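You operate a simulated robot arm through the tools that you are given. There is no shell and no other tool. Be economical: measure what you need, move in short steps, check, and stop when the job is done.

Carry out the task below with a simulated robot arm. There is one attempt and no reset: what you move stays moved.

TASK
Fit the black caster in the brown board's socket and lock it.
Fine: slacken the grey knob ahead of the fit, wind it tight after. Drop nothing.

It is judged by the outcome, as a careful person would: the job done as asked, and still so three seconds after it is handed in. It fails if anything else is knocked over, pushed out of place, dropped, spilled or broken.

THE ROBOT
A 6-joint arm with a two-finger parallel gripper, fixed in place. Base frame: the origin is at the foot of the arm, x ahead of it, y to its left, z up; the work surface is at about z = 0.804. Lengths are in m, angles in rad, forces in N, time in s.
With the tool pointing down near the work surface it reaches from about 0.26 to 0.68 m from the base axis. Its first joint turns from -1.152 to 1.152 rad. Payload 2.9 kg.
Tool frame: the origin (TCP) lies between the finger pads and is the grasp point; the fingertips stand 0.03 m ahead of it; z points along the fingers, y is the line along which they close. The gripper opens to 0.11 m. The fingers are 0.02 m wide and 0.01 m thick; the gripper's body (0.048 by 0.112 m) begins 0.055 m behind the TCP.
Orientation is told as [roll, pitch, yaw] about the base's x, y, z axes, in that order, counted from this pose: with the fingers straight down and closing along the base's y, the tool's x points along the base's -x, its y along +y and its z along -z.

THE INTERFACE
- The arm moves only by the tool jog_arm. Its argument "commands" is a list of rows, each a list of 3 entries, a list of its own where there are three numbers: the opening, from 0 (shut) to 1 (fully open), then the shift along the tool's x, y, z in units of 200 mm (1.0 is 200 mm), then the turn, a rotation vector about the tool's x, y, z in units of 180 degrees (1.0 is 180 degrees). In form: [[jaw, [tx, ty, tz], [rx, ry, rz]], ...]. A call has 1 to 12 rows; each row is the pose to reach, as a shift and turn from the pose commanded when the call began, along the tool's axes at that moment. A call with a number of a shift or a turn outside -1 to 1 is refused whole. A row lasts 0.2 s, in which the tool goes at most 0.05 m and 0.15 rad; a call with a longer step from one row to the next is refused whole, and so is a gripper value outside its range. A pose out of reach is approached as far as the arm can. The call stops where the force on the tool passes 70 N (or 10 N more than at its start, if that is more) or the arm is blocked; 0.2 s more then pass. The fingers move at their own pace (about 0.108 m/s each) and stop on an object; they squeeze with about 40 N. The grip force told is the motor's: it shows also when the fingers shut on nothing. Time passes only in rows, and 0.2 s behind the last, so rows that repeat a pose let the fingers close. It gives the time, the measured TCP pose, the force on the tool (base axes), the opening and the grip force at its end, in the units of the frame above (readings bear some noise).
- Cameras (640 x 400 px; columns grow to the right, rows downward): "scene" is fixed at [0.0931, 0.4506, 1.3838]; the picture's right is [-0.55, -0.83, 0.00], its down [-0.47, 0.31, -0.82] and it looks along [0.69, -0.46, -0.57] (base axes); focal length 360 px, centre (320, 200). "wrist" rides on the gripper at [-0.036, 0, -0.057] in the tool frame; the picture's right is [0.00, -1.00, 0.00], its down [0.97, 0.00, -0.24] and it looks along [0.24, 0.00, 0.97] (tool axes); focal length 218 px, centre (320, 200).
- capture(camera): a new picture of that camera. No time passes.
- probe_pixels(camera, pixels): there is no depth. For up to 12 entries [column, row, z] of the newest picture of that camera ("zoom" is the newest enlarged one), the place [x, y] in the base frame at which the ray of that pixel passes the height z, good to about 0.003 m. No time passes.
- close_up(camera, box): a new picture of the part [left, top, right, bottom] of that camera's present view, enlarged. No time passes.
- sign_off(): hands the job in; it is judged then, once.

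Work in short steps. Measure before you move; look again where a grasp or a placing could have gone wrong, and mend it. You have 80 turns and 38 pictures in all, the two below and enlarged ones among them. Open the gripper and draw the arm clear of the work before you hand the job in, unless the task says otherwise; then end with one line.

The tools are called as name(argument=value, ...) on one line, values as JSON. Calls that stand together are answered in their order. jog_arm: Moves the arm, as the interface text tells. Its arguments: {"type":"object","properties":{"commands":{"type":"array","items":{"type":"array"}}},"required":["commands"]} The other tools are called the same way: capture (camera) takes a picture; probe_pixels (camera, pixels) gives the place at which the rays of pixels pass given heights; close_up (camera, box) takes an enlarged picture of a part of a camera's view; sign_off () hands the job in.

At the start:

```text
clock: 0.0
tool_pos: [0.4183, 0.1798, 1.1028]
tcp_rot: [0.0, 0.001, 0.0]
force: [0.4, 0.8, 1.0]
gripper_width: 0.1099
finger_force: 0.1
```

scene: 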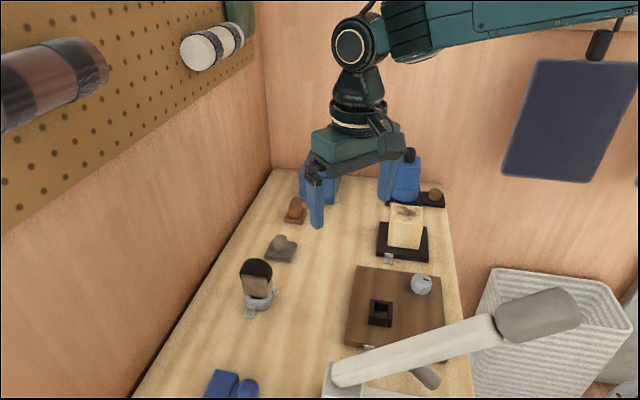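
wrist: 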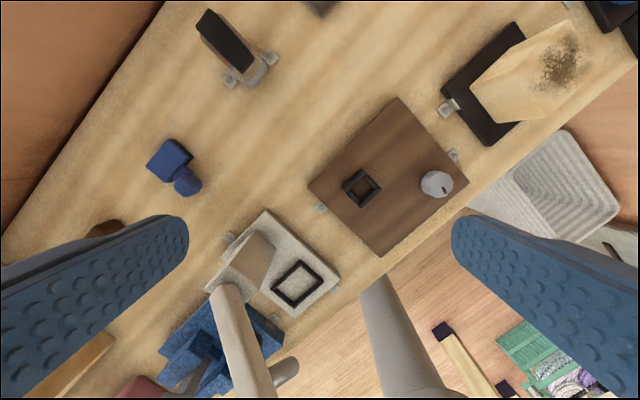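

I see several candidate parts, so I'll take enlarged views of the board and the possible casters before moving.

close_up(camera="scene", box=[200, 190, 360, 400])

close_up(camera="scene", box=[330, 180, 480, 370])

close_up(camera="wrist", box=[130, 0, 330, 210])

close_up(camera="wrist", box=[300, 80, 480, 260])

```text
1.90 times, centred on (280, 295) of scene
```

zoom: 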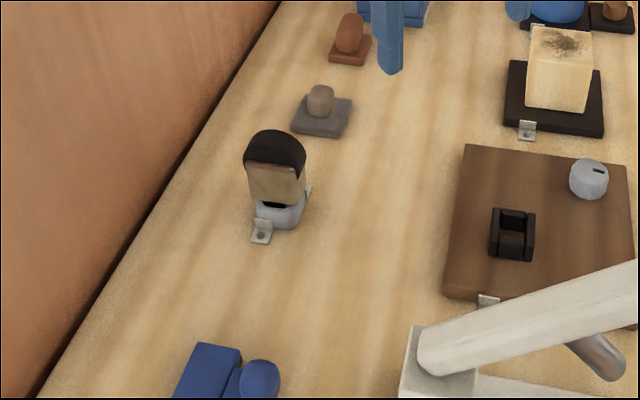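

```text
2.11 times, centred on (405, 275) of scene
```

zoom: 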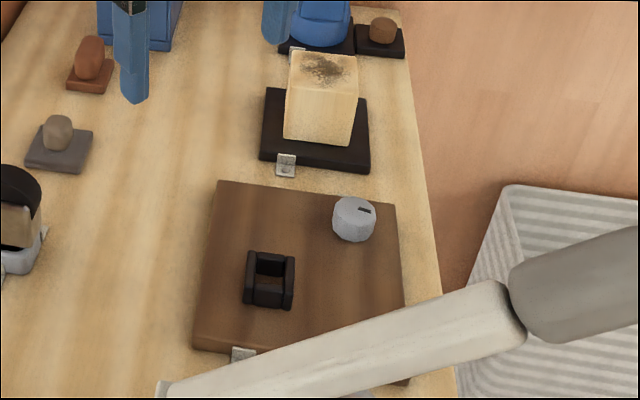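

```text
1.90 times, centred on (230, 105) of wrist
```

zoom: 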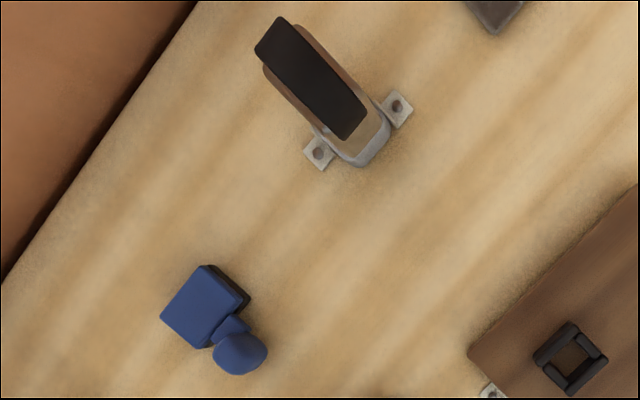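

```text
2.22 times, centred on (390, 170) of wrist
```

zoom: 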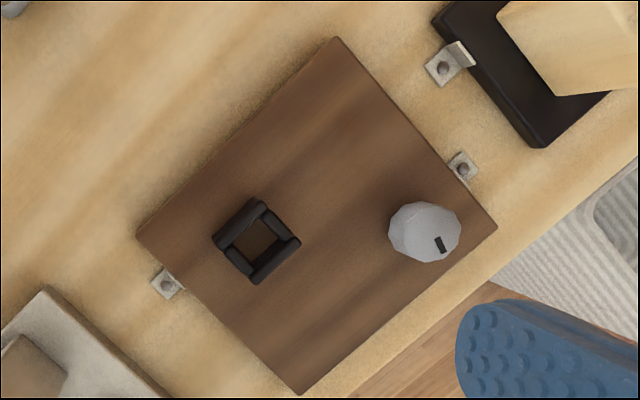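

Black caster stands in a light-grey holder (wrist 230,45); socket at (362,187), knob at (437,184). I probe these at plausible heights, plus the white lever object to know what to avoid.

probe_pixels(camera="wrist", pixels=[[362, 187, 0.83], [437, 184, 0.84], [399, 97, 0.82], [308, 185, 0.82], [380, 257, 0.82], [468, 182, 0.82], [250, 75, 0.83], [215, 25, 0.9], [270, 57, 0.804], [229, 80, 0.804], [170, 160, 0.84], [187, 183, 0.84]])

probe_pixels(camera="scene", pixels=[[380, 313, 0.83], [421, 284, 0.84], [257, 267, 0.88], [258, 305, 0.81], [345, 375, 0.83], [500, 330, 0.95], [580, 300, 1.0], [425, 375, 0.85], [250, 312, 0.804], [273, 293, 0.804]])

```text
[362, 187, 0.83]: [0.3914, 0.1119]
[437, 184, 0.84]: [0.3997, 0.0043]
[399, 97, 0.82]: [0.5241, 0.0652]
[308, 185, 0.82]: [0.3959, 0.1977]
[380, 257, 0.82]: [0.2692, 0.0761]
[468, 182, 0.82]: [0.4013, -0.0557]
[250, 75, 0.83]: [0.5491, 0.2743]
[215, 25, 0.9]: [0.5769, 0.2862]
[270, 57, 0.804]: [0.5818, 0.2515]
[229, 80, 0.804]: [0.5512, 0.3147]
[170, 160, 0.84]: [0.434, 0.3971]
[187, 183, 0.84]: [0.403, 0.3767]
```

```text
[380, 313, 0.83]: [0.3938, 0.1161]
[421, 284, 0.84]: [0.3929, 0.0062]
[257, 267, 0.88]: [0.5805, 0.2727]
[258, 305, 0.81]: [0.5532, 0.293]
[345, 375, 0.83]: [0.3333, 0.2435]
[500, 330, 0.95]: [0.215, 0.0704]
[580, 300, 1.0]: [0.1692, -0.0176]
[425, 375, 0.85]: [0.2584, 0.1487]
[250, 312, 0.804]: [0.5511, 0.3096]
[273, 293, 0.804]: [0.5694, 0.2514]
```

The board lies diagonally, knob near (0.397, 0.005), socket near (0.393, 0.114). I move to above the middle of the board at z about 1.03 for a better view, including of the pale lever.

jog_arm(commands=[[1, [0.0, -0.2, 0.1], [0, 0, 0]], [1, [0.0, -0.4, 0.2], [0, 0, 0]], [1, [0.05, -0.6, 0.35], [0, 0, 0]]])

capture(camera="wrist")

capture(camera="scene")

```text
refused: row 3 steps farther than a row can; nothing moved
```

```text
31 pictures are left
```

wrist: 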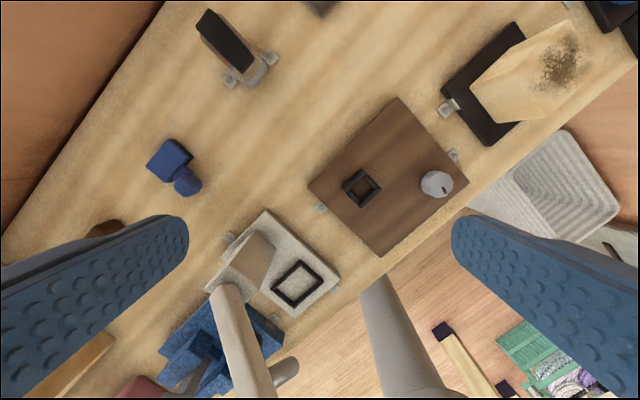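

```text
30 pictures are left
```

scene: 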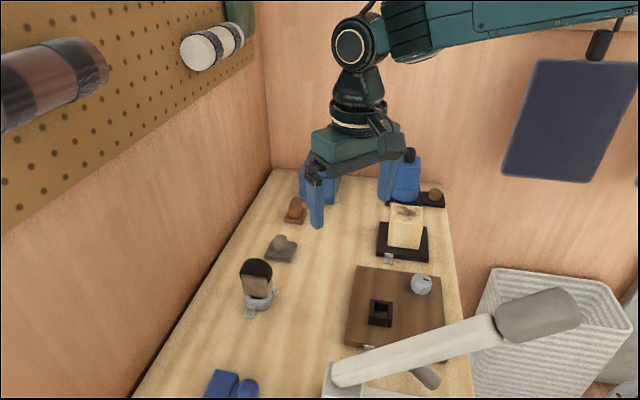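

The row step was too long. I repeat it with shorter rows.

jog_arm(commands=[[1, [0.0, -0.2, 0.1], [0, 0, 0]], [1, [0.0, -0.4, 0.2], [0, 0, 0]], [1, [0.02, -0.58, 0.3], [0, 0, 0]], [1, [0.05, -0.6, 0.4], [0, 0, 0]]])

capture(camera="wrist")

```text
clock: 1.0
tool_pos: [0.4089, 0.0583, 1.0235]
tcp_rot: [0.002, -0.001, 0.0]
force: [-0.7, 0.3, -0.9]
gripper_width: 0.11
finger_force: 0.2
```

```text
29 pictures are left
```

wrist: 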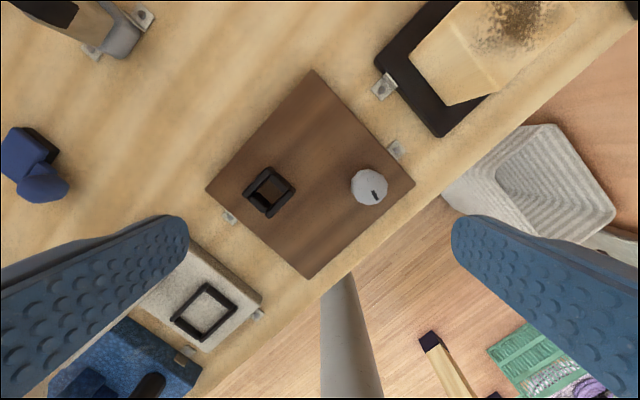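

The pole starts at the table edge and is far below, so it is no hazard. I take enlarged views of the board and of the caster.

close_up(camera="wrist", box=[220, 140, 400, 240])

probe_pixels(camera="wrist", pixels=[[369, 188, 0.84], [269, 192, 0.84], [269, 192, 0.825], [314, 70, 0.82], [207, 188, 0.82], [310, 278, 0.82], [413, 184, 0.82]])

```text
3.56 times, centred on (310, 190) of wrist
```

zoom: 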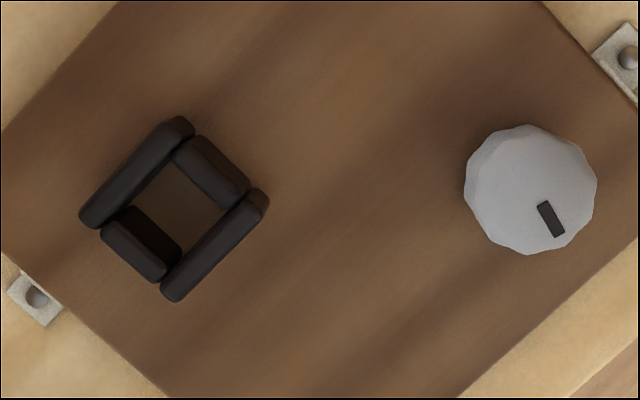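

```text
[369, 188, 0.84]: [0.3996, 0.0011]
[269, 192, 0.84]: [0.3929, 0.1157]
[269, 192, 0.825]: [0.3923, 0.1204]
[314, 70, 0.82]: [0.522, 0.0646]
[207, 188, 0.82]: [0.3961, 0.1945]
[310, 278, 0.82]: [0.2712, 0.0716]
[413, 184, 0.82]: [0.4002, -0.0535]
```

Knob is about 40 mm across at roughly (0.398, 0.000), top near z 0.83–0.84. I check the board and knob heights by crossing scene rays with the wrist ones.

close_up(camera="scene", box=[340, 250, 460, 325])

probe_pixels(camera="scene", pixels=[[357, 266, 0.81], [357, 266, 0.82], [357, 266, 0.83], [441, 277, 0.82], [441, 277, 0.81]])

probe_pixels(camera="wrist", pixels=[[314, 70, 0.81], [314, 70, 0.83], [413, 184, 0.81], [413, 184, 0.83], [369, 188, 0.83], [369, 188, 0.85]])

```text
5.33 times, centred on (400, 288) of scene
```

zoom: 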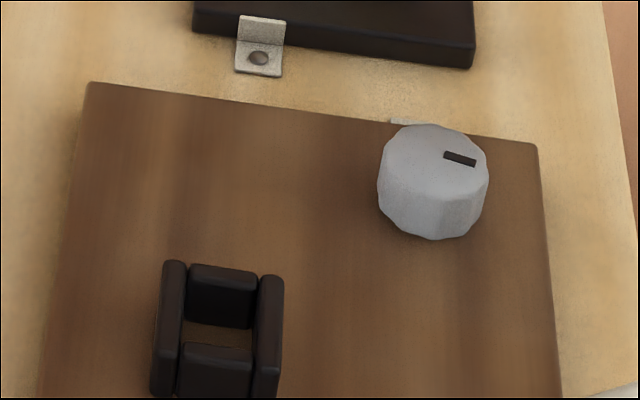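

```text
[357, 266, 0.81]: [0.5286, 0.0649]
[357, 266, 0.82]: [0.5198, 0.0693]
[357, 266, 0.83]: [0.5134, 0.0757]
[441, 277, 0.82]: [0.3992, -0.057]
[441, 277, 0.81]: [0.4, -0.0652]
```

```text
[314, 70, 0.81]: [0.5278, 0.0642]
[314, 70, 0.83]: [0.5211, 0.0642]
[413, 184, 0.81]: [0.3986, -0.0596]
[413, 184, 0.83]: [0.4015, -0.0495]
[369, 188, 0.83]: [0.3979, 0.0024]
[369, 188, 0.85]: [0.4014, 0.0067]
```

probe_pixels(camera="zoom", pixels=[[433, 165, 0.83], [433, 165, 0.84], [433, 165, 0.85], [380, 165, 0.84], [488, 170, 0.84], [440, 240, 0.817], [220, 265, 0.84], [220, 265, 0.85], [220, 350, 0.84]])

probe_pixels(camera="wrist", pixels=[[369, 187, 0.83], [369, 187, 0.84], [369, 187, 0.85], [351, 187, 0.84], [387, 187, 0.84]])

```text
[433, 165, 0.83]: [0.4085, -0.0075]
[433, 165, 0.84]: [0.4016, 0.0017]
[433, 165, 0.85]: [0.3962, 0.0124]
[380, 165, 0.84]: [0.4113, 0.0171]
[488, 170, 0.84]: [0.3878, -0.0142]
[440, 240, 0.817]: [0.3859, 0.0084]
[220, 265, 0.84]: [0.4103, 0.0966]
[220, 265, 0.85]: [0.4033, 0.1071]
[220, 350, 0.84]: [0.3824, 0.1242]
```

```text
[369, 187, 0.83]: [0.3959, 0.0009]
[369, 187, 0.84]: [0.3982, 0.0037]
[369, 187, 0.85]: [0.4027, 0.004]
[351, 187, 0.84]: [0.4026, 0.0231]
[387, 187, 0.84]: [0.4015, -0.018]
```

Knob centre is about (0.400, 0.002), top z about 0.841, board top 0.817. I go above the knob while turning the gripper clockwise (from above), so there is range for slackening counter-clockwise.

jog_arm(commands=[[0.75, [0.04, -0.15, 0.05], [0, 0, 0.045]], [0.7, [0.04, -0.28, 0.15], [0, 0, 0.09]], [0.65, [0.04, -0.28, 0.3], [0, 0, 0.135]], [0.65, [0.04, -0.28, 0.4], [0, 0, 0.18]], [0.65, [0.04, -0.28, 0.5], [0, 0, 0.225]], [0.65, [0.04, -0.28, 0.5], [0, 0, 0.27]], [0.65, [0.04, -0.28, 0.5], [0, 0, 0.315]], [0.65, [0.04, -0.28, 0.5], [0, 0, 0.36]], [0.65, [0.04, -0.28, 0.5], [0, 0, 0.405]]])

capture(camera="wrist")

```text
clock: 3.0
tool_pos: [0.4002, 0.0038, 0.924]
tcp_rot: [0.0, 0.001, -1.275]
force: [0.0, -0.7, -0.7]
gripper_width: 0.0714
finger_force: 0.0
```

```text
26 pictures are left
```

wrist: 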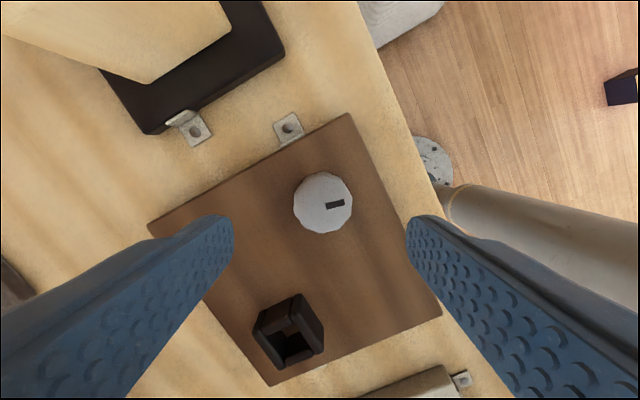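

Knob is centred between the fingers (323, 202). I descend to TCP z 0.852 and close.

jog_arm(commands=[[0.65, [0, 0, 0.12], [0, 0, 0]], [0.65, [0, 0, 0.24], [0, 0, 0]], [0.65, [0, 0, 0.32], [0, 0, 0]], [0.65, [0, 0, 0.355], [0, 0, 0]], [0.3, [0, 0, 0.355], [0, 0, 0]], [0.3, [0, 0, 0.355], [0, 0, 0]], [0.3, [0, 0, 0.355], [0, 0, 0]]])

```text
clock: 4.6
tool_pos: [0.4006, 0.0027, 0.8518]
tcp_rot: [-0.002, -0.001, -1.273]
force: [-5.0, -0.2, -0.3]
gripper_width: 0.0375
finger_force: 45.0
```

Knob is gripped (37.5 mm). I turn it counter-clockwise.

jog_arm(commands=[[0.2, [0, 0, 0], [0, 0, -0.045]], [0.2, [0, 0, 0], [0, 0, -0.09]], [0.2, [0, 0, 0], [0, 0, -0.135]], [0.2, [0, 0, 0], [0, 0, -0.18]], [0.2, [0, 0, 0], [0, 0, -0.225]], [0.2, [0, 0, 0], [0, 0, -0.27]], [0.2, [0, 0, 0], [0, 0, -0.315]], [0.2, [0, 0, 0], [0, 0, -0.36]], [0.2, [0, 0, 0], [0, 0, -0.405]], [0.2, [0, 0, 0], [0, 0, -0.45]], [0.2, [0, 0, 0], [0, 0, -0.495]], [0.2, [0, 0, 0], [0, 0, -0.54]]])

capture(camera="wrist")

```text
clock: 7.2
tool_pos: [0.4007, 0.0035, 0.8534]
tcp_rot: [0.002, -0.001, 0.43]
force: [-14.4, 13.7, 3.2]
gripper_width: 0.0372
finger_force: 44.9
```

```text
25 pictures are left
```

wrist: 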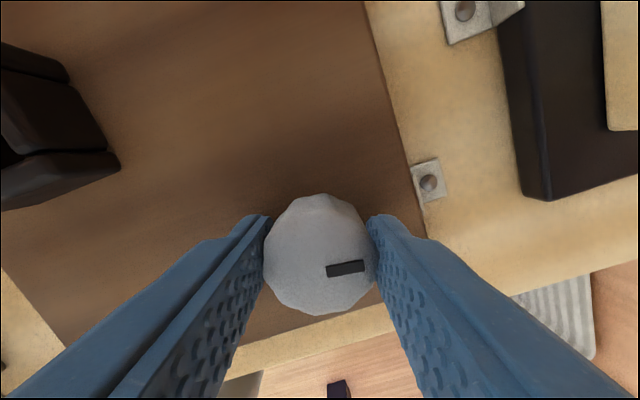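

The mark (345,268) kept its place relative to the fingers, so the knob turned with them about 1.7 rad. I turn a bit more and watch forces.

jog_arm(commands=[[0.2, [0, 0, 0], [0, 0, -0.045]], [0.2, [0, 0, 0], [0, 0, -0.09]], [0.2, [0, 0, 0], [0, 0, -0.135]], [0.2, [0, 0, 0], [0, 0, -0.18]], [0.2, [0, 0, 0], [0, 0, -0.225]], [0.2, [0, 0, 0], [0, 0, -0.27]]])

capture(camera="wrist")

```text
clock: 8.6
tool_pos: [0.4008, 0.0044, 0.8525]
tcp_rot: [0.003, 0.001, 1.274]
force: [-20.3, 16.8, 1.2]
gripper_width: 0.0375
finger_force: 44.9
```

```text
24 pictures are left
```

wrist: 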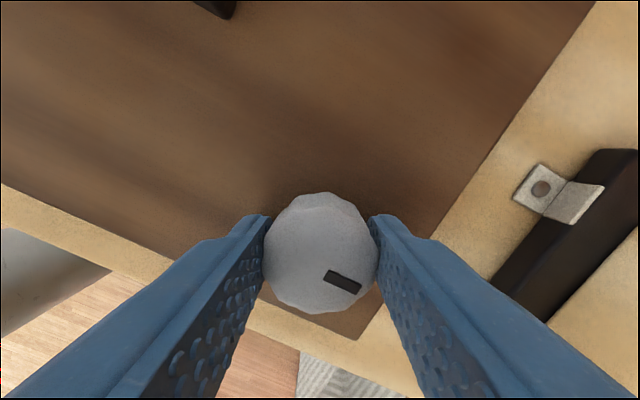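

The mark has now slipped about 30° relative to the fingers, so the knob reached its slack stop (about 2 rad). I release, lift, and unwind the wrist on the way up.

jog_arm(commands=[[0.6, [0, 0, 0], [0, 0, 0]], [0.6, [0, 0, 0], [0, 0, 0]], [0.6, [0, 0, -0.15], [0, 0, 0]], [0.6, [0, 0, -0.35], [0, 0, 0]], [0.6, [0, 0, -0.55], [0, 0, 0.045]], [0.6, [0, 0, -0.75], [0, 0, 0.09]], [0.6, [0, 0, -0.85], [0, 0, 0.135]], [0.6, [0, 0, -0.85], [0, 0, 0.18]], [0.6, [0, 0, -0.85], [0, 0, 0.225]], [0.6, [0, 0, -0.85], [0, 0, 0.27]], [0.6, [0, 0, -0.85], [0, 0, 0.315]], [0.6, [0, 0, -0.85], [0, 0, 0.36]]])

close_up(camera="scene", box=[340, 250, 460, 325])

close_up(camera="scene", box=[210, 245, 310, 325])

```text
clock: 11.2
tool_pos: [0.4009, 0.0039, 1.0225]
tcp_rot: [-0.001, 0.003, 0.14]
force: [0.0, 0.9, 0.2]
gripper_width: 0.0659
finger_force: 0.1
```

```text
5.33 times, centred on (400, 288) of scene
```

zoom: 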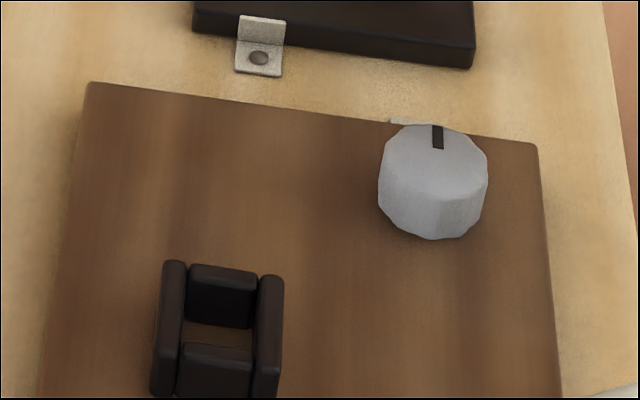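

```text
5.00 times, centred on (260, 285) of scene
```

zoom: 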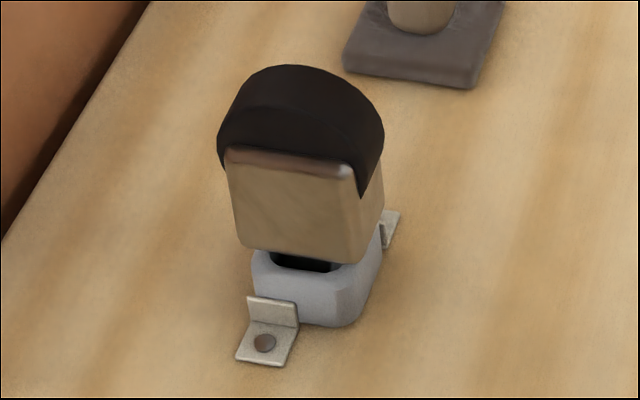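

Knob mark turned about 100° (now pointing up at (437,137)). To confirm it is at its slack stop and not just slipping, I regrip and try another turn.

jog_arm(commands=[[0.65, [0, 0, 0.2], [0, 0, 0]], [0.65, [0, 0, 0.4], [0, 0, 0]], [0.65, [0, 0, 0.6], [0, 0, 0]], [0.65, [0, 0, 0.75], [0, 0, 0]], [0.65, [0, 0, 0.83], [0, 0, 0]], [0.65, [0, 0, 0.86], [0, 0, 0]], [0.2, [0, 0, 0.86], [0, 0, 0]], [0.2, [0, 0, 0.86], [0, 0, 0]], [0.2, [0, 0, 0.86], [0, 0, 0]]])

close_up(camera="wrist", box=[240, 160, 400, 340])

jog_arm(commands=[[0.1, [0, 0, 0], [0, 0, -0.045]], [0.1, [0, 0, 0], [0, 0, -0.09]], [0.1, [0, 0, 0], [0, 0, -0.135]], [0.1, [0, 0, 0], [0, 0, -0.18]], [0.1, [0, 0, 0], [0, 0, -0.225]]])

close_up(camera="wrist", box=[240, 160, 400, 340])

```text
clock: 13.2
tool_pos: [0.4013, 0.0034, 0.8505]
tcp_rot: [0.001, -0.001, 0.142]
force: [0.2, 9.4, 4.7]
gripper_width: 0.0372
finger_force: 44.8
```

```text
2.22 times, centred on (320, 250) of wrist
```

zoom: 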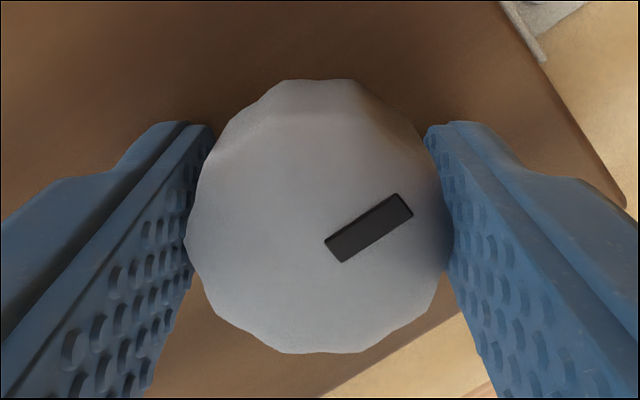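

```text
clock: 14.4
tool_pos: [0.3993, 0.0044, 0.8489]
tcp_rot: [0.004, -0.001, 0.851]
force: [-10.7, 19.3, 5.4]
gripper_width: 0.0379
finger_force: 45.7
```

```text
2.22 times, centred on (320, 250) of wrist
```

zoom: 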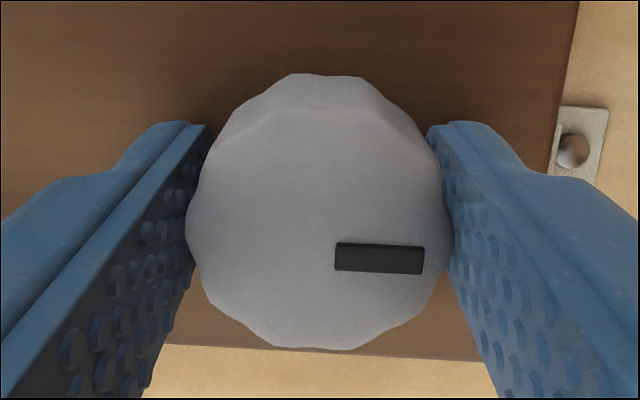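

The mark stayed with the board, not with the fingers (moved about 34° relative to them), so the knob is at its slack stop. I release, lift and straighten the wrist.

jog_arm(commands=[[0.6, [0, 0, 0], [0, 0, 0]], [0.6, [0, 0, 0], [0, 0, 0]], [0.6, [0, 0, -0.15], [0, 0, 0]], [0.6, [0, 0, -0.35], [0, 0, 0.04]], [0.6, [0, 0, -0.55], [0, 0, 0.08]], [0.6, [0, 0, -0.75], [0, 0, 0.12]], [0.6, [0, 0, -0.95], [0, 0, 0.16]], [0.6, [0, 0, -1], [0, 0, 0.2]], [0.6, [0, 0, -1], [0, 0, 0.235]], [0.6, [0, 0, -1], [0, 0, 0.27]]])

jog_arm(commands=[[0.8, [-0.05, 0.2, -0.1], [0, 0, 0]], [0.9, [-0.15, 0.4, -0.2], [0, 0, 0]], [1, [-0.3, 0.58, -0.25], [0, 0, 0]], [1, [-0.45, 0.76, -0.25], [0, 0, 0]], [1, [-0.6, 0.94, -0.25], [0, 0, 0]]])

capture(camera="wrist")

```text
clock: 16.6
tool_pos: [0.4029, 0.0033, 1.0515]
tcp_rot: [0.0, 0.001, -0.002]
force: [0.0, 0.7, -0.1]
gripper_width: 0.066
finger_force: 0.0
```

```text
clock: 17.8
tool_pos: [0.524, 0.1929, 1.0984]
tcp_rot: [-0.002, -0.001, -0.002]
force: [-0.3, 0.0, 0.4]
gripper_width: 0.1098
finger_force: 0.0
```

```text
19 pictures are left
```

wrist: 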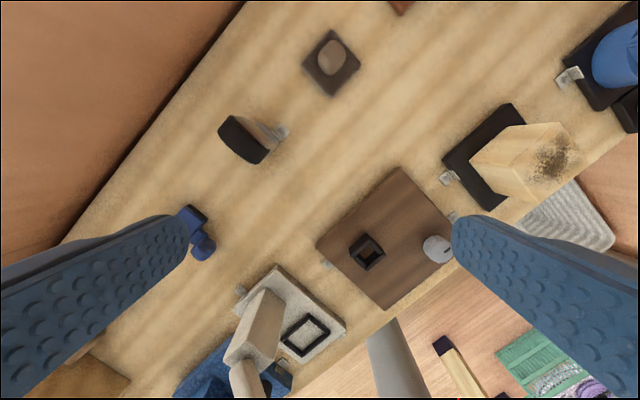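

Caster at (250,140). I move to roughly over it and look straight down.

jog_arm(commands=[[1, [-0.06, 0.2, 0], [0, 0, 0]], [1, [-0.16, 0.4, 0], [0, 0, 0]], [1, [-0.16, 0.42, 0.1], [0, 0, 0]]])

capture(camera="wrist")

```text
clock: 18.6
tool_pos: [0.5553, 0.2755, 1.0788]
tcp_rot: [0.001, -0.001, 0.001]
force: [0.2, 0.2, -0.2]
gripper_width: 0.1102
finger_force: 0.1
```

```text
18 pictures are left
```

wrist: 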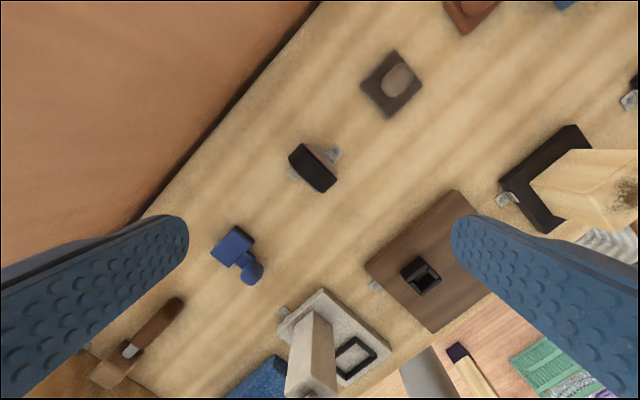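

close_up(camera="wrist", box=[265, 130, 361, 206])

probe_pixels(camera="wrist", pixels=[[312, 167, 0.88], [312, 167, 0.9], [335, 154, 0.804], [294, 174, 0.804]])

probe_pixels(camera="scene", pixels=[[258, 259, 0.9], [258, 259, 0.89], [258, 259, 0.88], [258, 259, 0.87], [244, 314, 0.804], [277, 290, 0.804], [265, 308, 0.804]])

```text
5.26 times, centred on (313, 168) of wrist
```

zoom: 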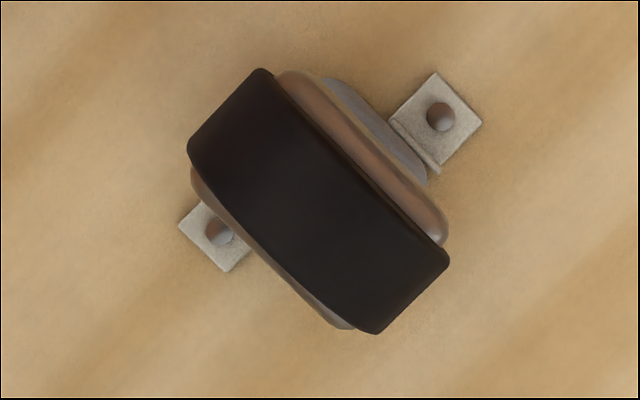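

```text
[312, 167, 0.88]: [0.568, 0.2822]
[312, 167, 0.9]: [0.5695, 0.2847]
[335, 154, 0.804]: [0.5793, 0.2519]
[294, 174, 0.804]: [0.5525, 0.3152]
```

```text
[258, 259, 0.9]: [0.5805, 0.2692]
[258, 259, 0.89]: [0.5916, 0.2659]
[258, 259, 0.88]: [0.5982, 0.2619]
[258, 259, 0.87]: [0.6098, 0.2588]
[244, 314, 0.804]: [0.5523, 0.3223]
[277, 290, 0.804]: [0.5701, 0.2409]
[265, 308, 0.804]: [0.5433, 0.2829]
```

Caster is centred at about (0.568, 0.283), top near z 0.91, wheel plane along the base diagonal (45°), cheek width about 32 mm. I rotate the gripper to yaw 0.785 so the fingers straddle the cheeks, and lower to z 0.98 to check.

jog_arm(commands=[[0.9, [-0.03, 0.02, 0.05], [0, 0, -0.042]], [0.9, [-0.06, 0.0375, 0.15], [0, 0, -0.084]], [0.8, [-0.06, 0.0375, 0.25], [0, 0, -0.126]], [0.8, [-0.06, 0.0375, 0.35], [0, 0, -0.168]], [0.8, [-0.06, 0.0375, 0.45], [0, 0, -0.21]], [0.8, [-0.06, 0.0375, 0.49], [0, 0, -0.25]], [0.8, [-0.06, 0.0375, 0.49], [0, 0, -0.25]]])

capture(camera="wrist")

```text
clock: 20.2
tool_pos: [0.5634, 0.2843, 0.9819]
tcp_rot: [0.001, 0.0, 0.786]
force: [0.2, 0.4, -0.7]
gripper_width: 0.0881
finger_force: 0.2
```

```text
16 pictures are left
```

wrist: 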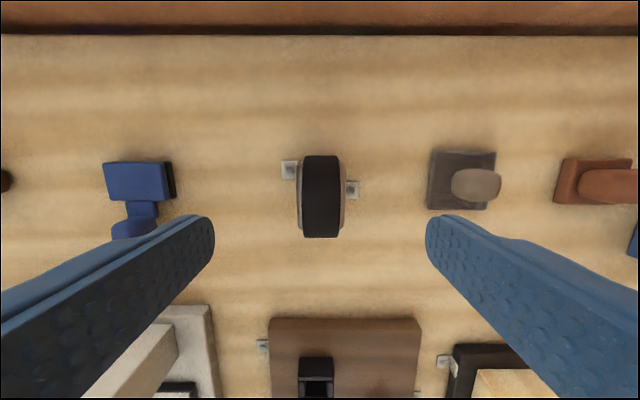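

Wheel is upright in view (303–341, 155–238), centred between the fingers. I descend to TCP z 0.880 and close on the cheeks.

jog_arm(commands=[[0.7, [0, 0, 0.15], [0, 0, 0]], [0.7, [0, 0, 0.3], [0, 0, 0]], [0.7, [0, 0, 0.42], [0, 0, 0]], [0.7, [0, 0, 0.51], [0, 0, 0]], [0.7, [0, 0, 0.51], [0, 0, 0]]])

close_up(camera="scene", box=[210, 230, 320, 325])

```text
clock: 21.4
tool_pos: [0.5652, 0.2815, 0.8797]
tcp_rot: [-0.001, 0.0, 0.785]
force: [-0.3, 0.5, -0.6]
gripper_width: 0.0771
finger_force: 0.1
```

```text
4.21 times, centred on (265, 278) of scene
```

zoom: 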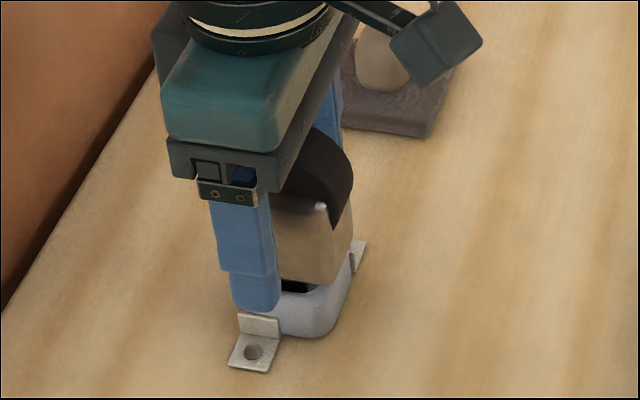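

The fingertips look about level with the holder's rim, so I raise 8 mm before closing on the cheeks.

jog_arm(commands=[[0.7, [0, 0, -0.04], [0, 0, 0]], [0.4, [0, 0, -0.04], [0, 0, 0]], [0.2, [0, 0, -0.04], [0, 0, 0]], [0.15, [0, 0, -0.04], [0, 0, 0]], [0.15, [0, 0, -0.04], [0, 0, 0]]])

close_up(camera="scene", box=[210, 230, 320, 325])

```text
clock: 22.6
tool_pos: [0.5662, 0.2814, 0.8891]
tcp_rot: [-0.001, 0.0, 0.786]
force: [-0.7, 0.4, 1.3]
gripper_width: 0.0355
finger_force: 40.4
```

```text
4.21 times, centred on (265, 278) of scene
```

zoom: 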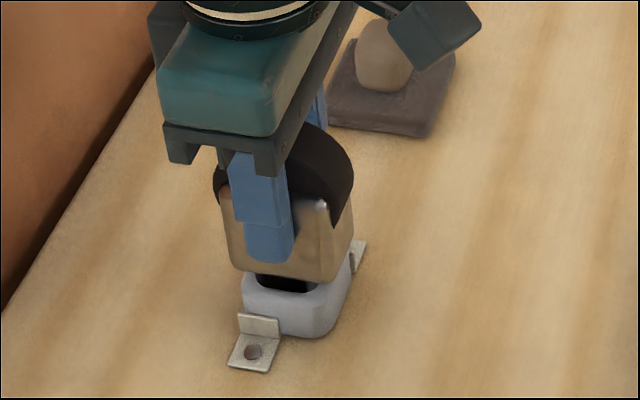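

Firm grip on the cheeks (35.5 mm). I lift straight up slowly and look at the stem.

jog_arm(commands=[[0.1, [0, 0, -0.05], [0, 0, 0]], [0.1, [0, 0, -0.12], [0, 0, 0]], [0.1, [0, 0, -0.25], [0, 0, 0]], [0.1, [0, 0, -0.4], [0, 0, 0]], [0.1, [0, 0, -0.5], [0, 0, 0]]])

close_up(camera="scene", box=[190, 180, 340, 325])

```text
clock: 23.8
tool_pos: [0.5668, 0.2819, 0.989]
tcp_rot: [0.0, 0.0, 0.786]
force: [0.7, 0.1, -2.5]
gripper_width: 0.0357
finger_force: 39.8
```

```text
2.76 times, centred on (265, 252) of scene
```

zoom: 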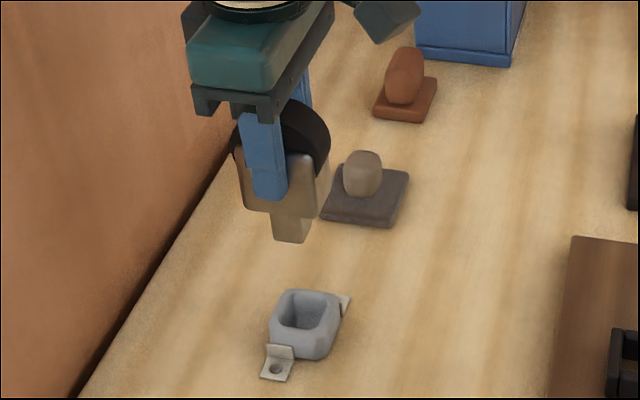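

The stem is a square block. I need its position relative to the TCP, so I probe the empty holder's opening (where the stem sat), its corners, and the stem itself.

probe_pixels(camera="zoom", pixels=[[307, 312, 0.835], [307, 312, 0.845], [286, 293, 0.84], [337, 296, 0.84], [322, 328, 0.84], [276, 323, 0.84], [272, 347, 0.804], [315, 359, 0.804], [338, 320, 0.804]])

probe_pixels(camera="zoom", pixels=[[275, 239, 0.925], [306, 243, 0.925], [270, 211, 0.95], [312, 211, 0.95], [244, 203, 0.95], [314, 185, 0.96], [275, 239, 0.915], [306, 243, 0.915]])

```text
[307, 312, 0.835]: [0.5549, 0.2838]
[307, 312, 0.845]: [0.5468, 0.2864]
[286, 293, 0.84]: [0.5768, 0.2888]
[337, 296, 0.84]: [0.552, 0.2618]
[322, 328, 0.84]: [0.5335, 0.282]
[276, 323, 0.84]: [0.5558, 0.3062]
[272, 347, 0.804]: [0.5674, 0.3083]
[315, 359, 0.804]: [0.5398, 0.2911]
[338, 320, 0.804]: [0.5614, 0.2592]
```

```text
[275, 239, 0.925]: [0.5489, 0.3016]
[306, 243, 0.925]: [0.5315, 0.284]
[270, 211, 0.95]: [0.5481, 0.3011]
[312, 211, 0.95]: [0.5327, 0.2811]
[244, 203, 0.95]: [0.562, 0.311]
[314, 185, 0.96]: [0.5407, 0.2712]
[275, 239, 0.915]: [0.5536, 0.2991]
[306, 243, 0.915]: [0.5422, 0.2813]
```

close_up(camera="scene", box=[236, 212, 316, 272])

capture(camera="wrist")

```text
6.67 times, centred on (276, 242) of scene
```

zoom: 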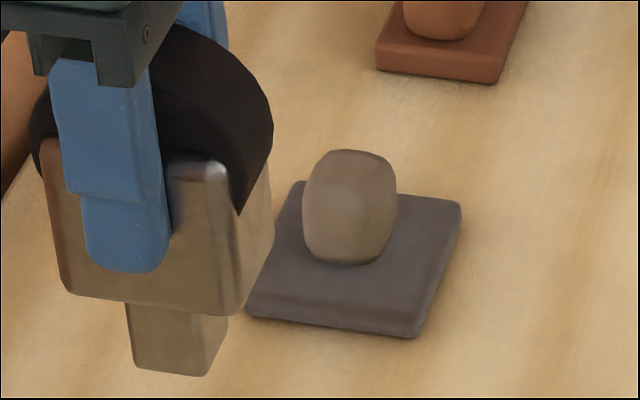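

```text
11 pictures are left
```

wrist: 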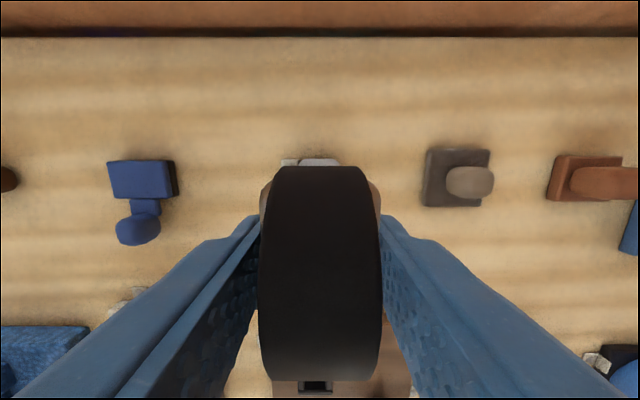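

The stem is about 20 mm square, roughly centred on the caster and about 73 mm below TCP; the socket centre is about (0.393, 0.115) with wall tops near z 0.843. I carry it along the diagonal to above the socket.

jog_arm(commands=[[0.1, [0.15, 0, 0], [0, 0, 0]], [0.1, [0.35, 0.005, 0], [0, 0, 0]], [0.1, [0.55, 0.01, 0], [0, 0, 0]], [0.1, [0.75, 0.015, 0], [0, 0, 0]], [0.1, [0.95, 0.02, 0], [0, 0, 0]], [0.1, [1.0, 0.024, 0], [0, 0, 0]]])

jog_arm(commands=[[0.1, [0.1, 0, 0.0], [0, 0, 0]], [0.1, [0.19, 0, 0.1], [0, 0, 0]], [0.1, [0.193, 0, 0.22], [0, 0, 0]], [0.1, [0.193, 0, 0.29], [0, 0, 0]], [0.1, [0.193, 0, 0.29], [0, 0, 0]]])

close_up(camera="scene", box=[335, 255, 425, 330])

```text
clock: 25.2
tool_pos: [0.4198, 0.1454, 0.9892]
tcp_rot: [0.0, 0.0, 0.787]
force: [-0.4, -0.3, -1.8]
gripper_width: 0.0358
finger_force: 39.4
```

```text
clock: 26.4
tool_pos: [0.3926, 0.1182, 0.9305]
tcp_rot: [-0.001, 0.0, 0.785]
force: [1.0, -0.1, -2.0]
gripper_width: 0.0356
finger_force: 40.2
```

```text
5.33 times, centred on (380, 292) of scene
```

zoom: 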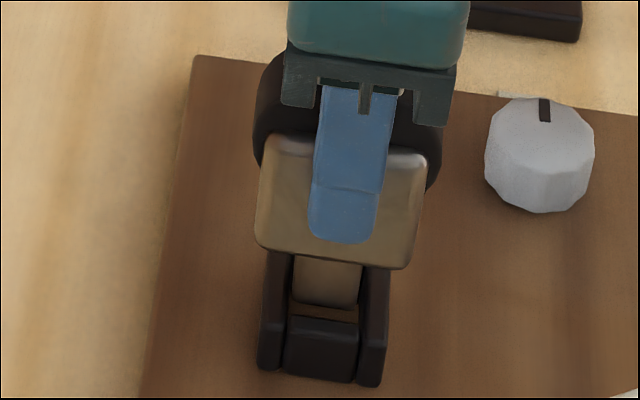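

Over the socket: stem's near bottom edge (293–362, 305) would land on the near wall (inner edge at row ~322) when dropped, and the TCP reading agrees it is about 3 mm short. I shift 3.5 mm away from the camera (tool -y) and 1 mm along tool x, then lower a little.

jog_arm(commands=[[0.1, [0.005, -0.0175, 0], [0, 0, 0]], [0.1, [0.005, -0.0175, 0.03], [0, 0, 0]], [0.1, [0.005, -0.0175, 0.04], [0, 0, 0]], [0.1, [0.005, -0.0175, 0.04], [0, 0, 0]]])

jog_arm(commands=[[0.1, [0, 0, 0], [0, 0, 0]]])

close_up(camera="scene", box=[350, 275, 410, 330])

```text
clock: 27.4
tool_pos: [0.3967, 0.1142, 0.9219]
tcp_rot: [-0.004, -0.006, 0.787]
force: [3.1, 0.9, 30.1]
gripper_width: 0.0362
finger_force: 40.0
```

```text
clock: 27.8
tool_pos: [0.3977, 0.1144, 0.9233]
tcp_rot: [-0.004, -0.007, 0.785]
force: [6.8, 0.8, 27.8]
gripper_width: 0.0356
finger_force: 39.9
```

```text
7.27 times, centred on (380, 302) of scene
```

zoom: 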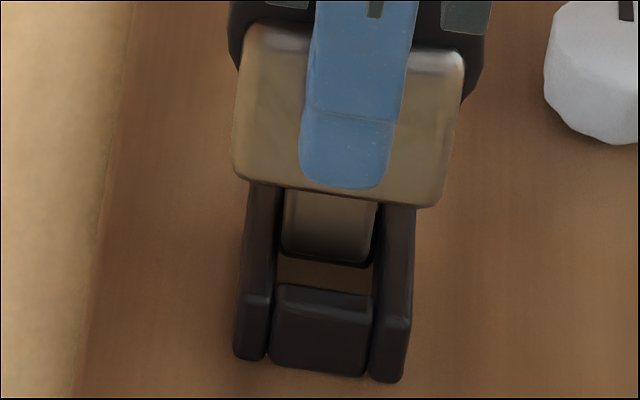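

The stem touched at TCP z 0.922 (30 N), on the far wall: near gap shows about 7 mm (rows 262 to 285), so I overcorrected. I lift 5 mm, come back 4.3 mm toward tool +y, and lower gently.

jog_arm(commands=[[0.1, [0, 0, -0.03], [0, 0, 0]], [0.1, [0, 0.0215, -0.03], [0, 0, 0]], [0.1, [0, 0.0215, -0.01], [0, 0, 0]], [0.1, [0, 0.0215, 0.0], [0, 0, 0]], [0.1, [0, 0.0215, 0.01], [0, 0, 0]]])

```text
clock: 29.0
tool_pos: [0.3907, 0.1174, 0.9195]
tcp_rot: [0.001, -0.001, 0.787]
force: [-0.4, 0.4, -1.5]
gripper_width: 0.0357
finger_force: 40.2
```

No contact force at z 0.9195 now; it seems to be entering. I go down another 8 mm in small steps.

jog_arm(commands=[[0.1, [0, 0, 0.01], [0, 0, 0]], [0.1, [0, 0, 0.02], [0, 0, 0]], [0.1, [0, 0, 0.03], [0, 0, 0]], [0.1, [0, 0, 0.04], [0, 0, 0]]])

```text
clock: 30.0
tool_pos: [0.3933, 0.1176, 0.9124]
tcp_rot: [0.0, 0.0, 0.786]
force: [0.6, 0.0, -2.0]
gripper_width: 0.0356
finger_force: 40.0
```

Still free. Continue down.

jog_arm(commands=[[0.1, [0, 0, 0.015], [0, 0, 0]], [0.1, [0, 0, 0.03], [0, 0, 0]], [0.1, [0, 0, 0.045], [0, 0, 0]], [0.1, [0, 0, 0.06], [0, 0, 0]]])

close_up(camera="scene", box=[350, 275, 410, 330])

```text
clock: 31.0
tool_pos: [0.3925, 0.1176, 0.9004]
tcp_rot: [0.0, 0.0, 0.785]
force: [-0.3, 0.8, -1.4]
gripper_width: 0.0359
finger_force: 40.7
```

```text
7.27 times, centred on (380, 302) of scene
```

zoom: 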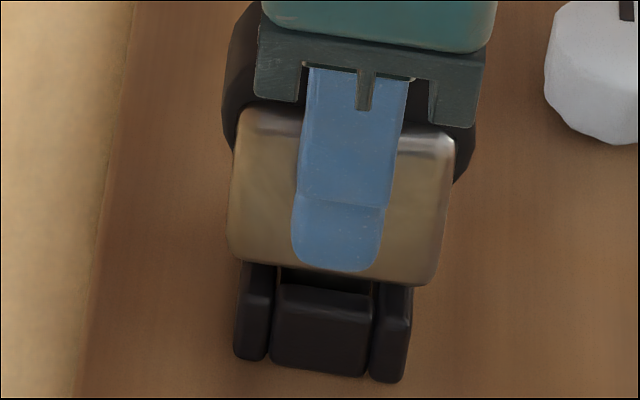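

Stem is inside the socket with the cheeks still just above the walls. I keep lowering until it seats.

jog_arm(commands=[[0.1, [0, 0, 0.01], [0, 0, 0]], [0.1, [0, 0, 0.02], [0, 0, 0]], [0.1, [0, 0, 0.03], [0, 0, 0]], [0.1, [0, 0, 0.04], [0, 0, 0]]])

```text
clock: 32.0
tool_pos: [0.3932, 0.1188, 0.893]
tcp_rot: [-0.002, -0.006, 0.787]
force: [-2.0, 2.4, 29.7]
gripper_width: 0.036
finger_force: 40.2
```

Seated: 30 N at z 0.893, 28 mm below the rim contact, matching the socket floor. I release, lift, and check.

jog_arm(commands=[[0.1, [0, 0, -0.008], [0, 0, 0]], [0.55, [0, 0, -0.008], [0, 0, 0]], [0.6, [0, 0, -0.008], [0, 0, 0]], [0.6, [0, 0, -0.008], [0, 0, 0]], [0.6, [0, 0, -0.15], [0, 0, 0]], [0.6, [0, 0, -0.35], [0, 0, 0]], [0.6, [0, 0, -0.55], [0, 0, 0]], [0.6, [0, 0, -0.75], [0, 0, 0]]])

close_up(camera="scene", box=[340, 245, 450, 330])

```text
clock: 33.8
tool_pos: [0.3908, 0.1181, 1.0432]
tcp_rot: [0.0, 0.001, 0.786]
force: [0.4, 0.2, 0.4]
gripper_width: 0.0663
finger_force: 0.0
```

```text
4.71 times, centred on (395, 288) of scene
```

zoom: 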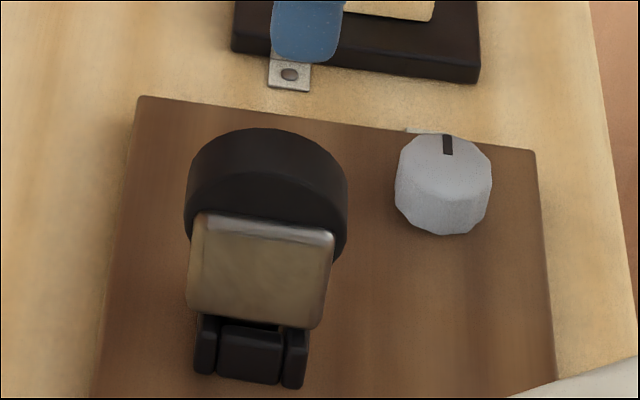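

Caster sits upright in the socket. Now I go back above the knob, turned counter-clockwise to yaw 1.27 for the tightening stroke.

jog_arm(commands=[[0.6, [0.13, -0.15, 0], [0, 0, 0]], [0.6, [0.25, -0.3, 0], [0, 0, 0]], [0.6, [0.3735, -0.44, 0], [0, 0, -0.04]], [0.6, [0.3735, -0.44, 0], [0, 0, -0.08]], [0.6, [0.3735, -0.44, 0.1], [0, 0, -0.12]], [0.6, [0.3735, -0.44, 0.25], [0, 0, -0.155]], [0.6, [0.3735, -0.44, 0.4], [0, 0, -0.155]], [0.6, [0.3735, -0.44, 0.5], [0, 0, -0.155]], [0.6, [0.3735, -0.44, 0.5], [0, 0, -0.155]]])

capture(camera="wrist")

```text
clock: 35.8
tool_pos: [0.4018, 0.002, 0.9422]
tcp_rot: [0.001, -0.001, 1.271]
force: [-0.1, -0.1, 0.0]
gripper_width: 0.0659
finger_force: 0.1
```

```text
6 pictures are left
```

wrist: 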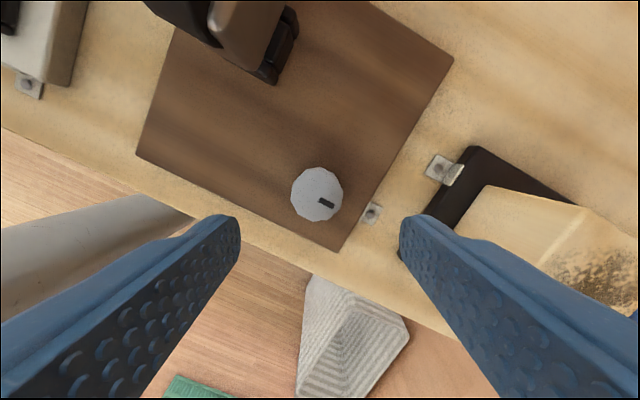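

Knob centred (317,195). Descend to z 0.852 and grip.

jog_arm(commands=[[0.6, [0, 0, 0.15], [0, 0, 0]], [0.6, [0, 0, 0.3], [0, 0, 0]], [0.6, [0, 0, 0.4], [0, 0, 0]], [0.6, [0, 0, 0.448], [0, 0, 0]], [0.1, [0, 0, 0.448], [0, 0, 0]], [0.1, [0, 0, 0.448], [0, 0, 0]], [0.1, [0, 0, 0.448], [0, 0, 0]]])

jog_arm(commands=[[0.1, [0, 0, 0], [0, 0, 0.045]], [0.1, [0, 0, 0], [0, 0, 0.09]], [0.1, [0, 0, 0], [0, 0, 0.135]], [0.1, [0, 0, 0], [0, 0, 0.18]], [0.1, [0, 0, 0], [0, 0, 0.225]], [0.1, [0, 0, 0], [0, 0, 0.27]], [0.1, [0, 0, 0], [0, 0, 0.315]], [0.1, [0, 0, 0], [0, 0, 0.36]], [0.1, [0, 0, 0], [0, 0, 0.405]], [0.1, [0, 0, 0], [0, 0, 0.45]], [0.1, [0, 0, 0], [0, 0, 0.495]], [0.1, [0, 0, 0], [0, 0, 0.54]]])

jog_arm(commands=[[0.1, [0, 0, 0], [0, 0, 0.045]], [0.1, [0, 0, 0], [0, 0, 0.09]], [0.1, [0, 0, 0], [0, 0, 0.135]], [0.1, [0, 0, 0], [0, 0, 0.18]], [0.1, [0, 0, 0], [0, 0, 0.225]], [0.1, [0, 0, 0], [0, 0, 0.27]]])

close_up(camera="wrist", box=[240, 160, 400, 340])

```text
clock: 37.4
tool_pos: [0.3992, 0.0033, 0.8524]
tcp_rot: [0.005, 0.002, 1.274]
force: [-17.9, 5.1, 3.3]
gripper_width: 0.0376
finger_force: 44.3
```

```text
clock: 40.0
tool_pos: [0.3988, 0.0019, 0.8522]
tcp_rot: [0.001, 0.005, -0.423]
force: [-16.2, 15.7, 6.5]
gripper_width: 0.0374
finger_force: 45.6
```

```text
clock: 41.4
tool_pos: [0.4001, 0.0022, 0.8535]
tcp_rot: [-0.001, -0.002, -1.275]
force: [-14.9, -14.8, 1.9]
gripper_width: 0.0378
finger_force: 45.4
```

```text
2.22 times, centred on (320, 250) of wrist
```

zoom: 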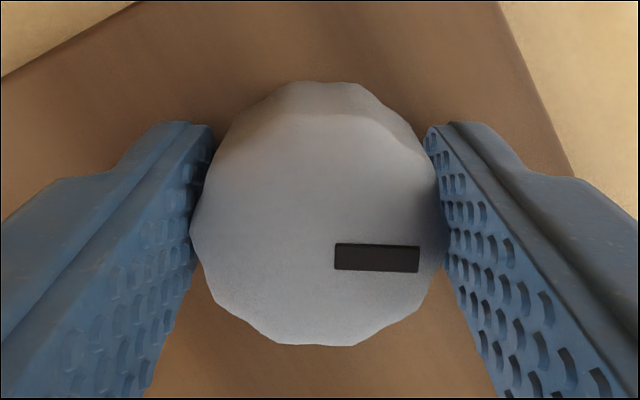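

The knob turned about 2.1 rad clockwise, back to about its start angle. To be sure it is tight, I regrip further back and wind again, then compare the mark (now at 2° in this view at yaw −1.275).

jog_arm(commands=[[0.6, [0, 0, 0], [0, 0, 0]], [0.6, [0, 0, 0], [0, 0, 0]], [0.6, [0, 0, -0.12], [0, 0, 0]], [0.6, [0, 0, -0.2], [0, 0, -0.045]], [0.6, [0, 0, -0.2], [0, 0, -0.09]], [0.6, [0, 0, -0.2], [0, 0, -0.135]], [0.6, [0, 0, -0.2], [0, 0, -0.18]], [0.6, [0, 0, -0.2], [0, 0, -0.225]], [0.6, [0, 0, -0.2], [0, 0, -0.27]], [0.6, [0, 0, -0.2], [0, 0, -0.315]], [0.6, [0, 0, -0.1], [0, 0, -0.36]], [0.6, [0, 0, 0], [0, 0, -0.36]]])

jog_arm(commands=[[0.1, [0, 0, 0], [0, 0, 0]], [0.1, [0, 0, 0], [0, 0, 0]], [0.1, [0, 0, 0], [0, 0, 0]], [0.1, [0, 0, 0], [0, 0, 0.045]], [0.1, [0, 0, 0], [0, 0, 0.09]], [0.1, [0, 0, 0], [0, 0, 0.135]], [0.1, [0, 0, 0], [0, 0, 0.18]], [0.1, [0, 0, 0], [0, 0, 0.225]], [0.1, [0, 0, 0], [0, 0, 0.27]], [0.1, [0, 0, 0], [0, 0, 0.315]], [0.1, [0, 0, 0], [0, 0, 0.36]]])

close_up(camera="wrist", box=[240, 160, 400, 340])

```text
clock: 44.0
tool_pos: [0.4012, 0.0016, 0.8532]
tcp_rot: [0.001, -0.002, -0.139]
force: [0.0, 0.4, 0.4]
gripper_width: 0.0664
finger_force: 0.0
```

```text
clock: 46.4
tool_pos: [0.3994, 0.0011, 0.8521]
tcp_rot: [-0.005, 0.001, -1.275]
force: [-5.4, -4.3, -3.8]
gripper_width: 0.0376
finger_force: 45.1
```

```text
2.22 times, centred on (320, 250) of wrist
```

zoom: 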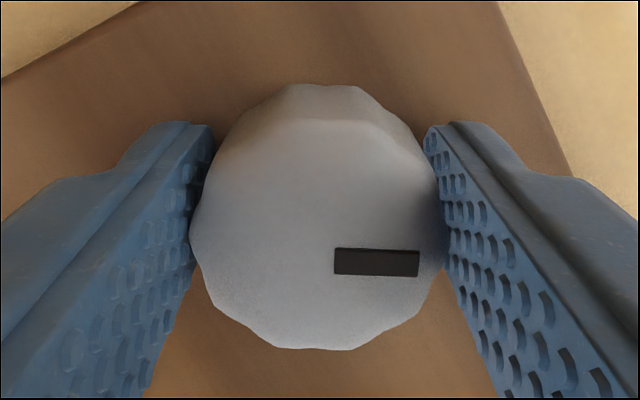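

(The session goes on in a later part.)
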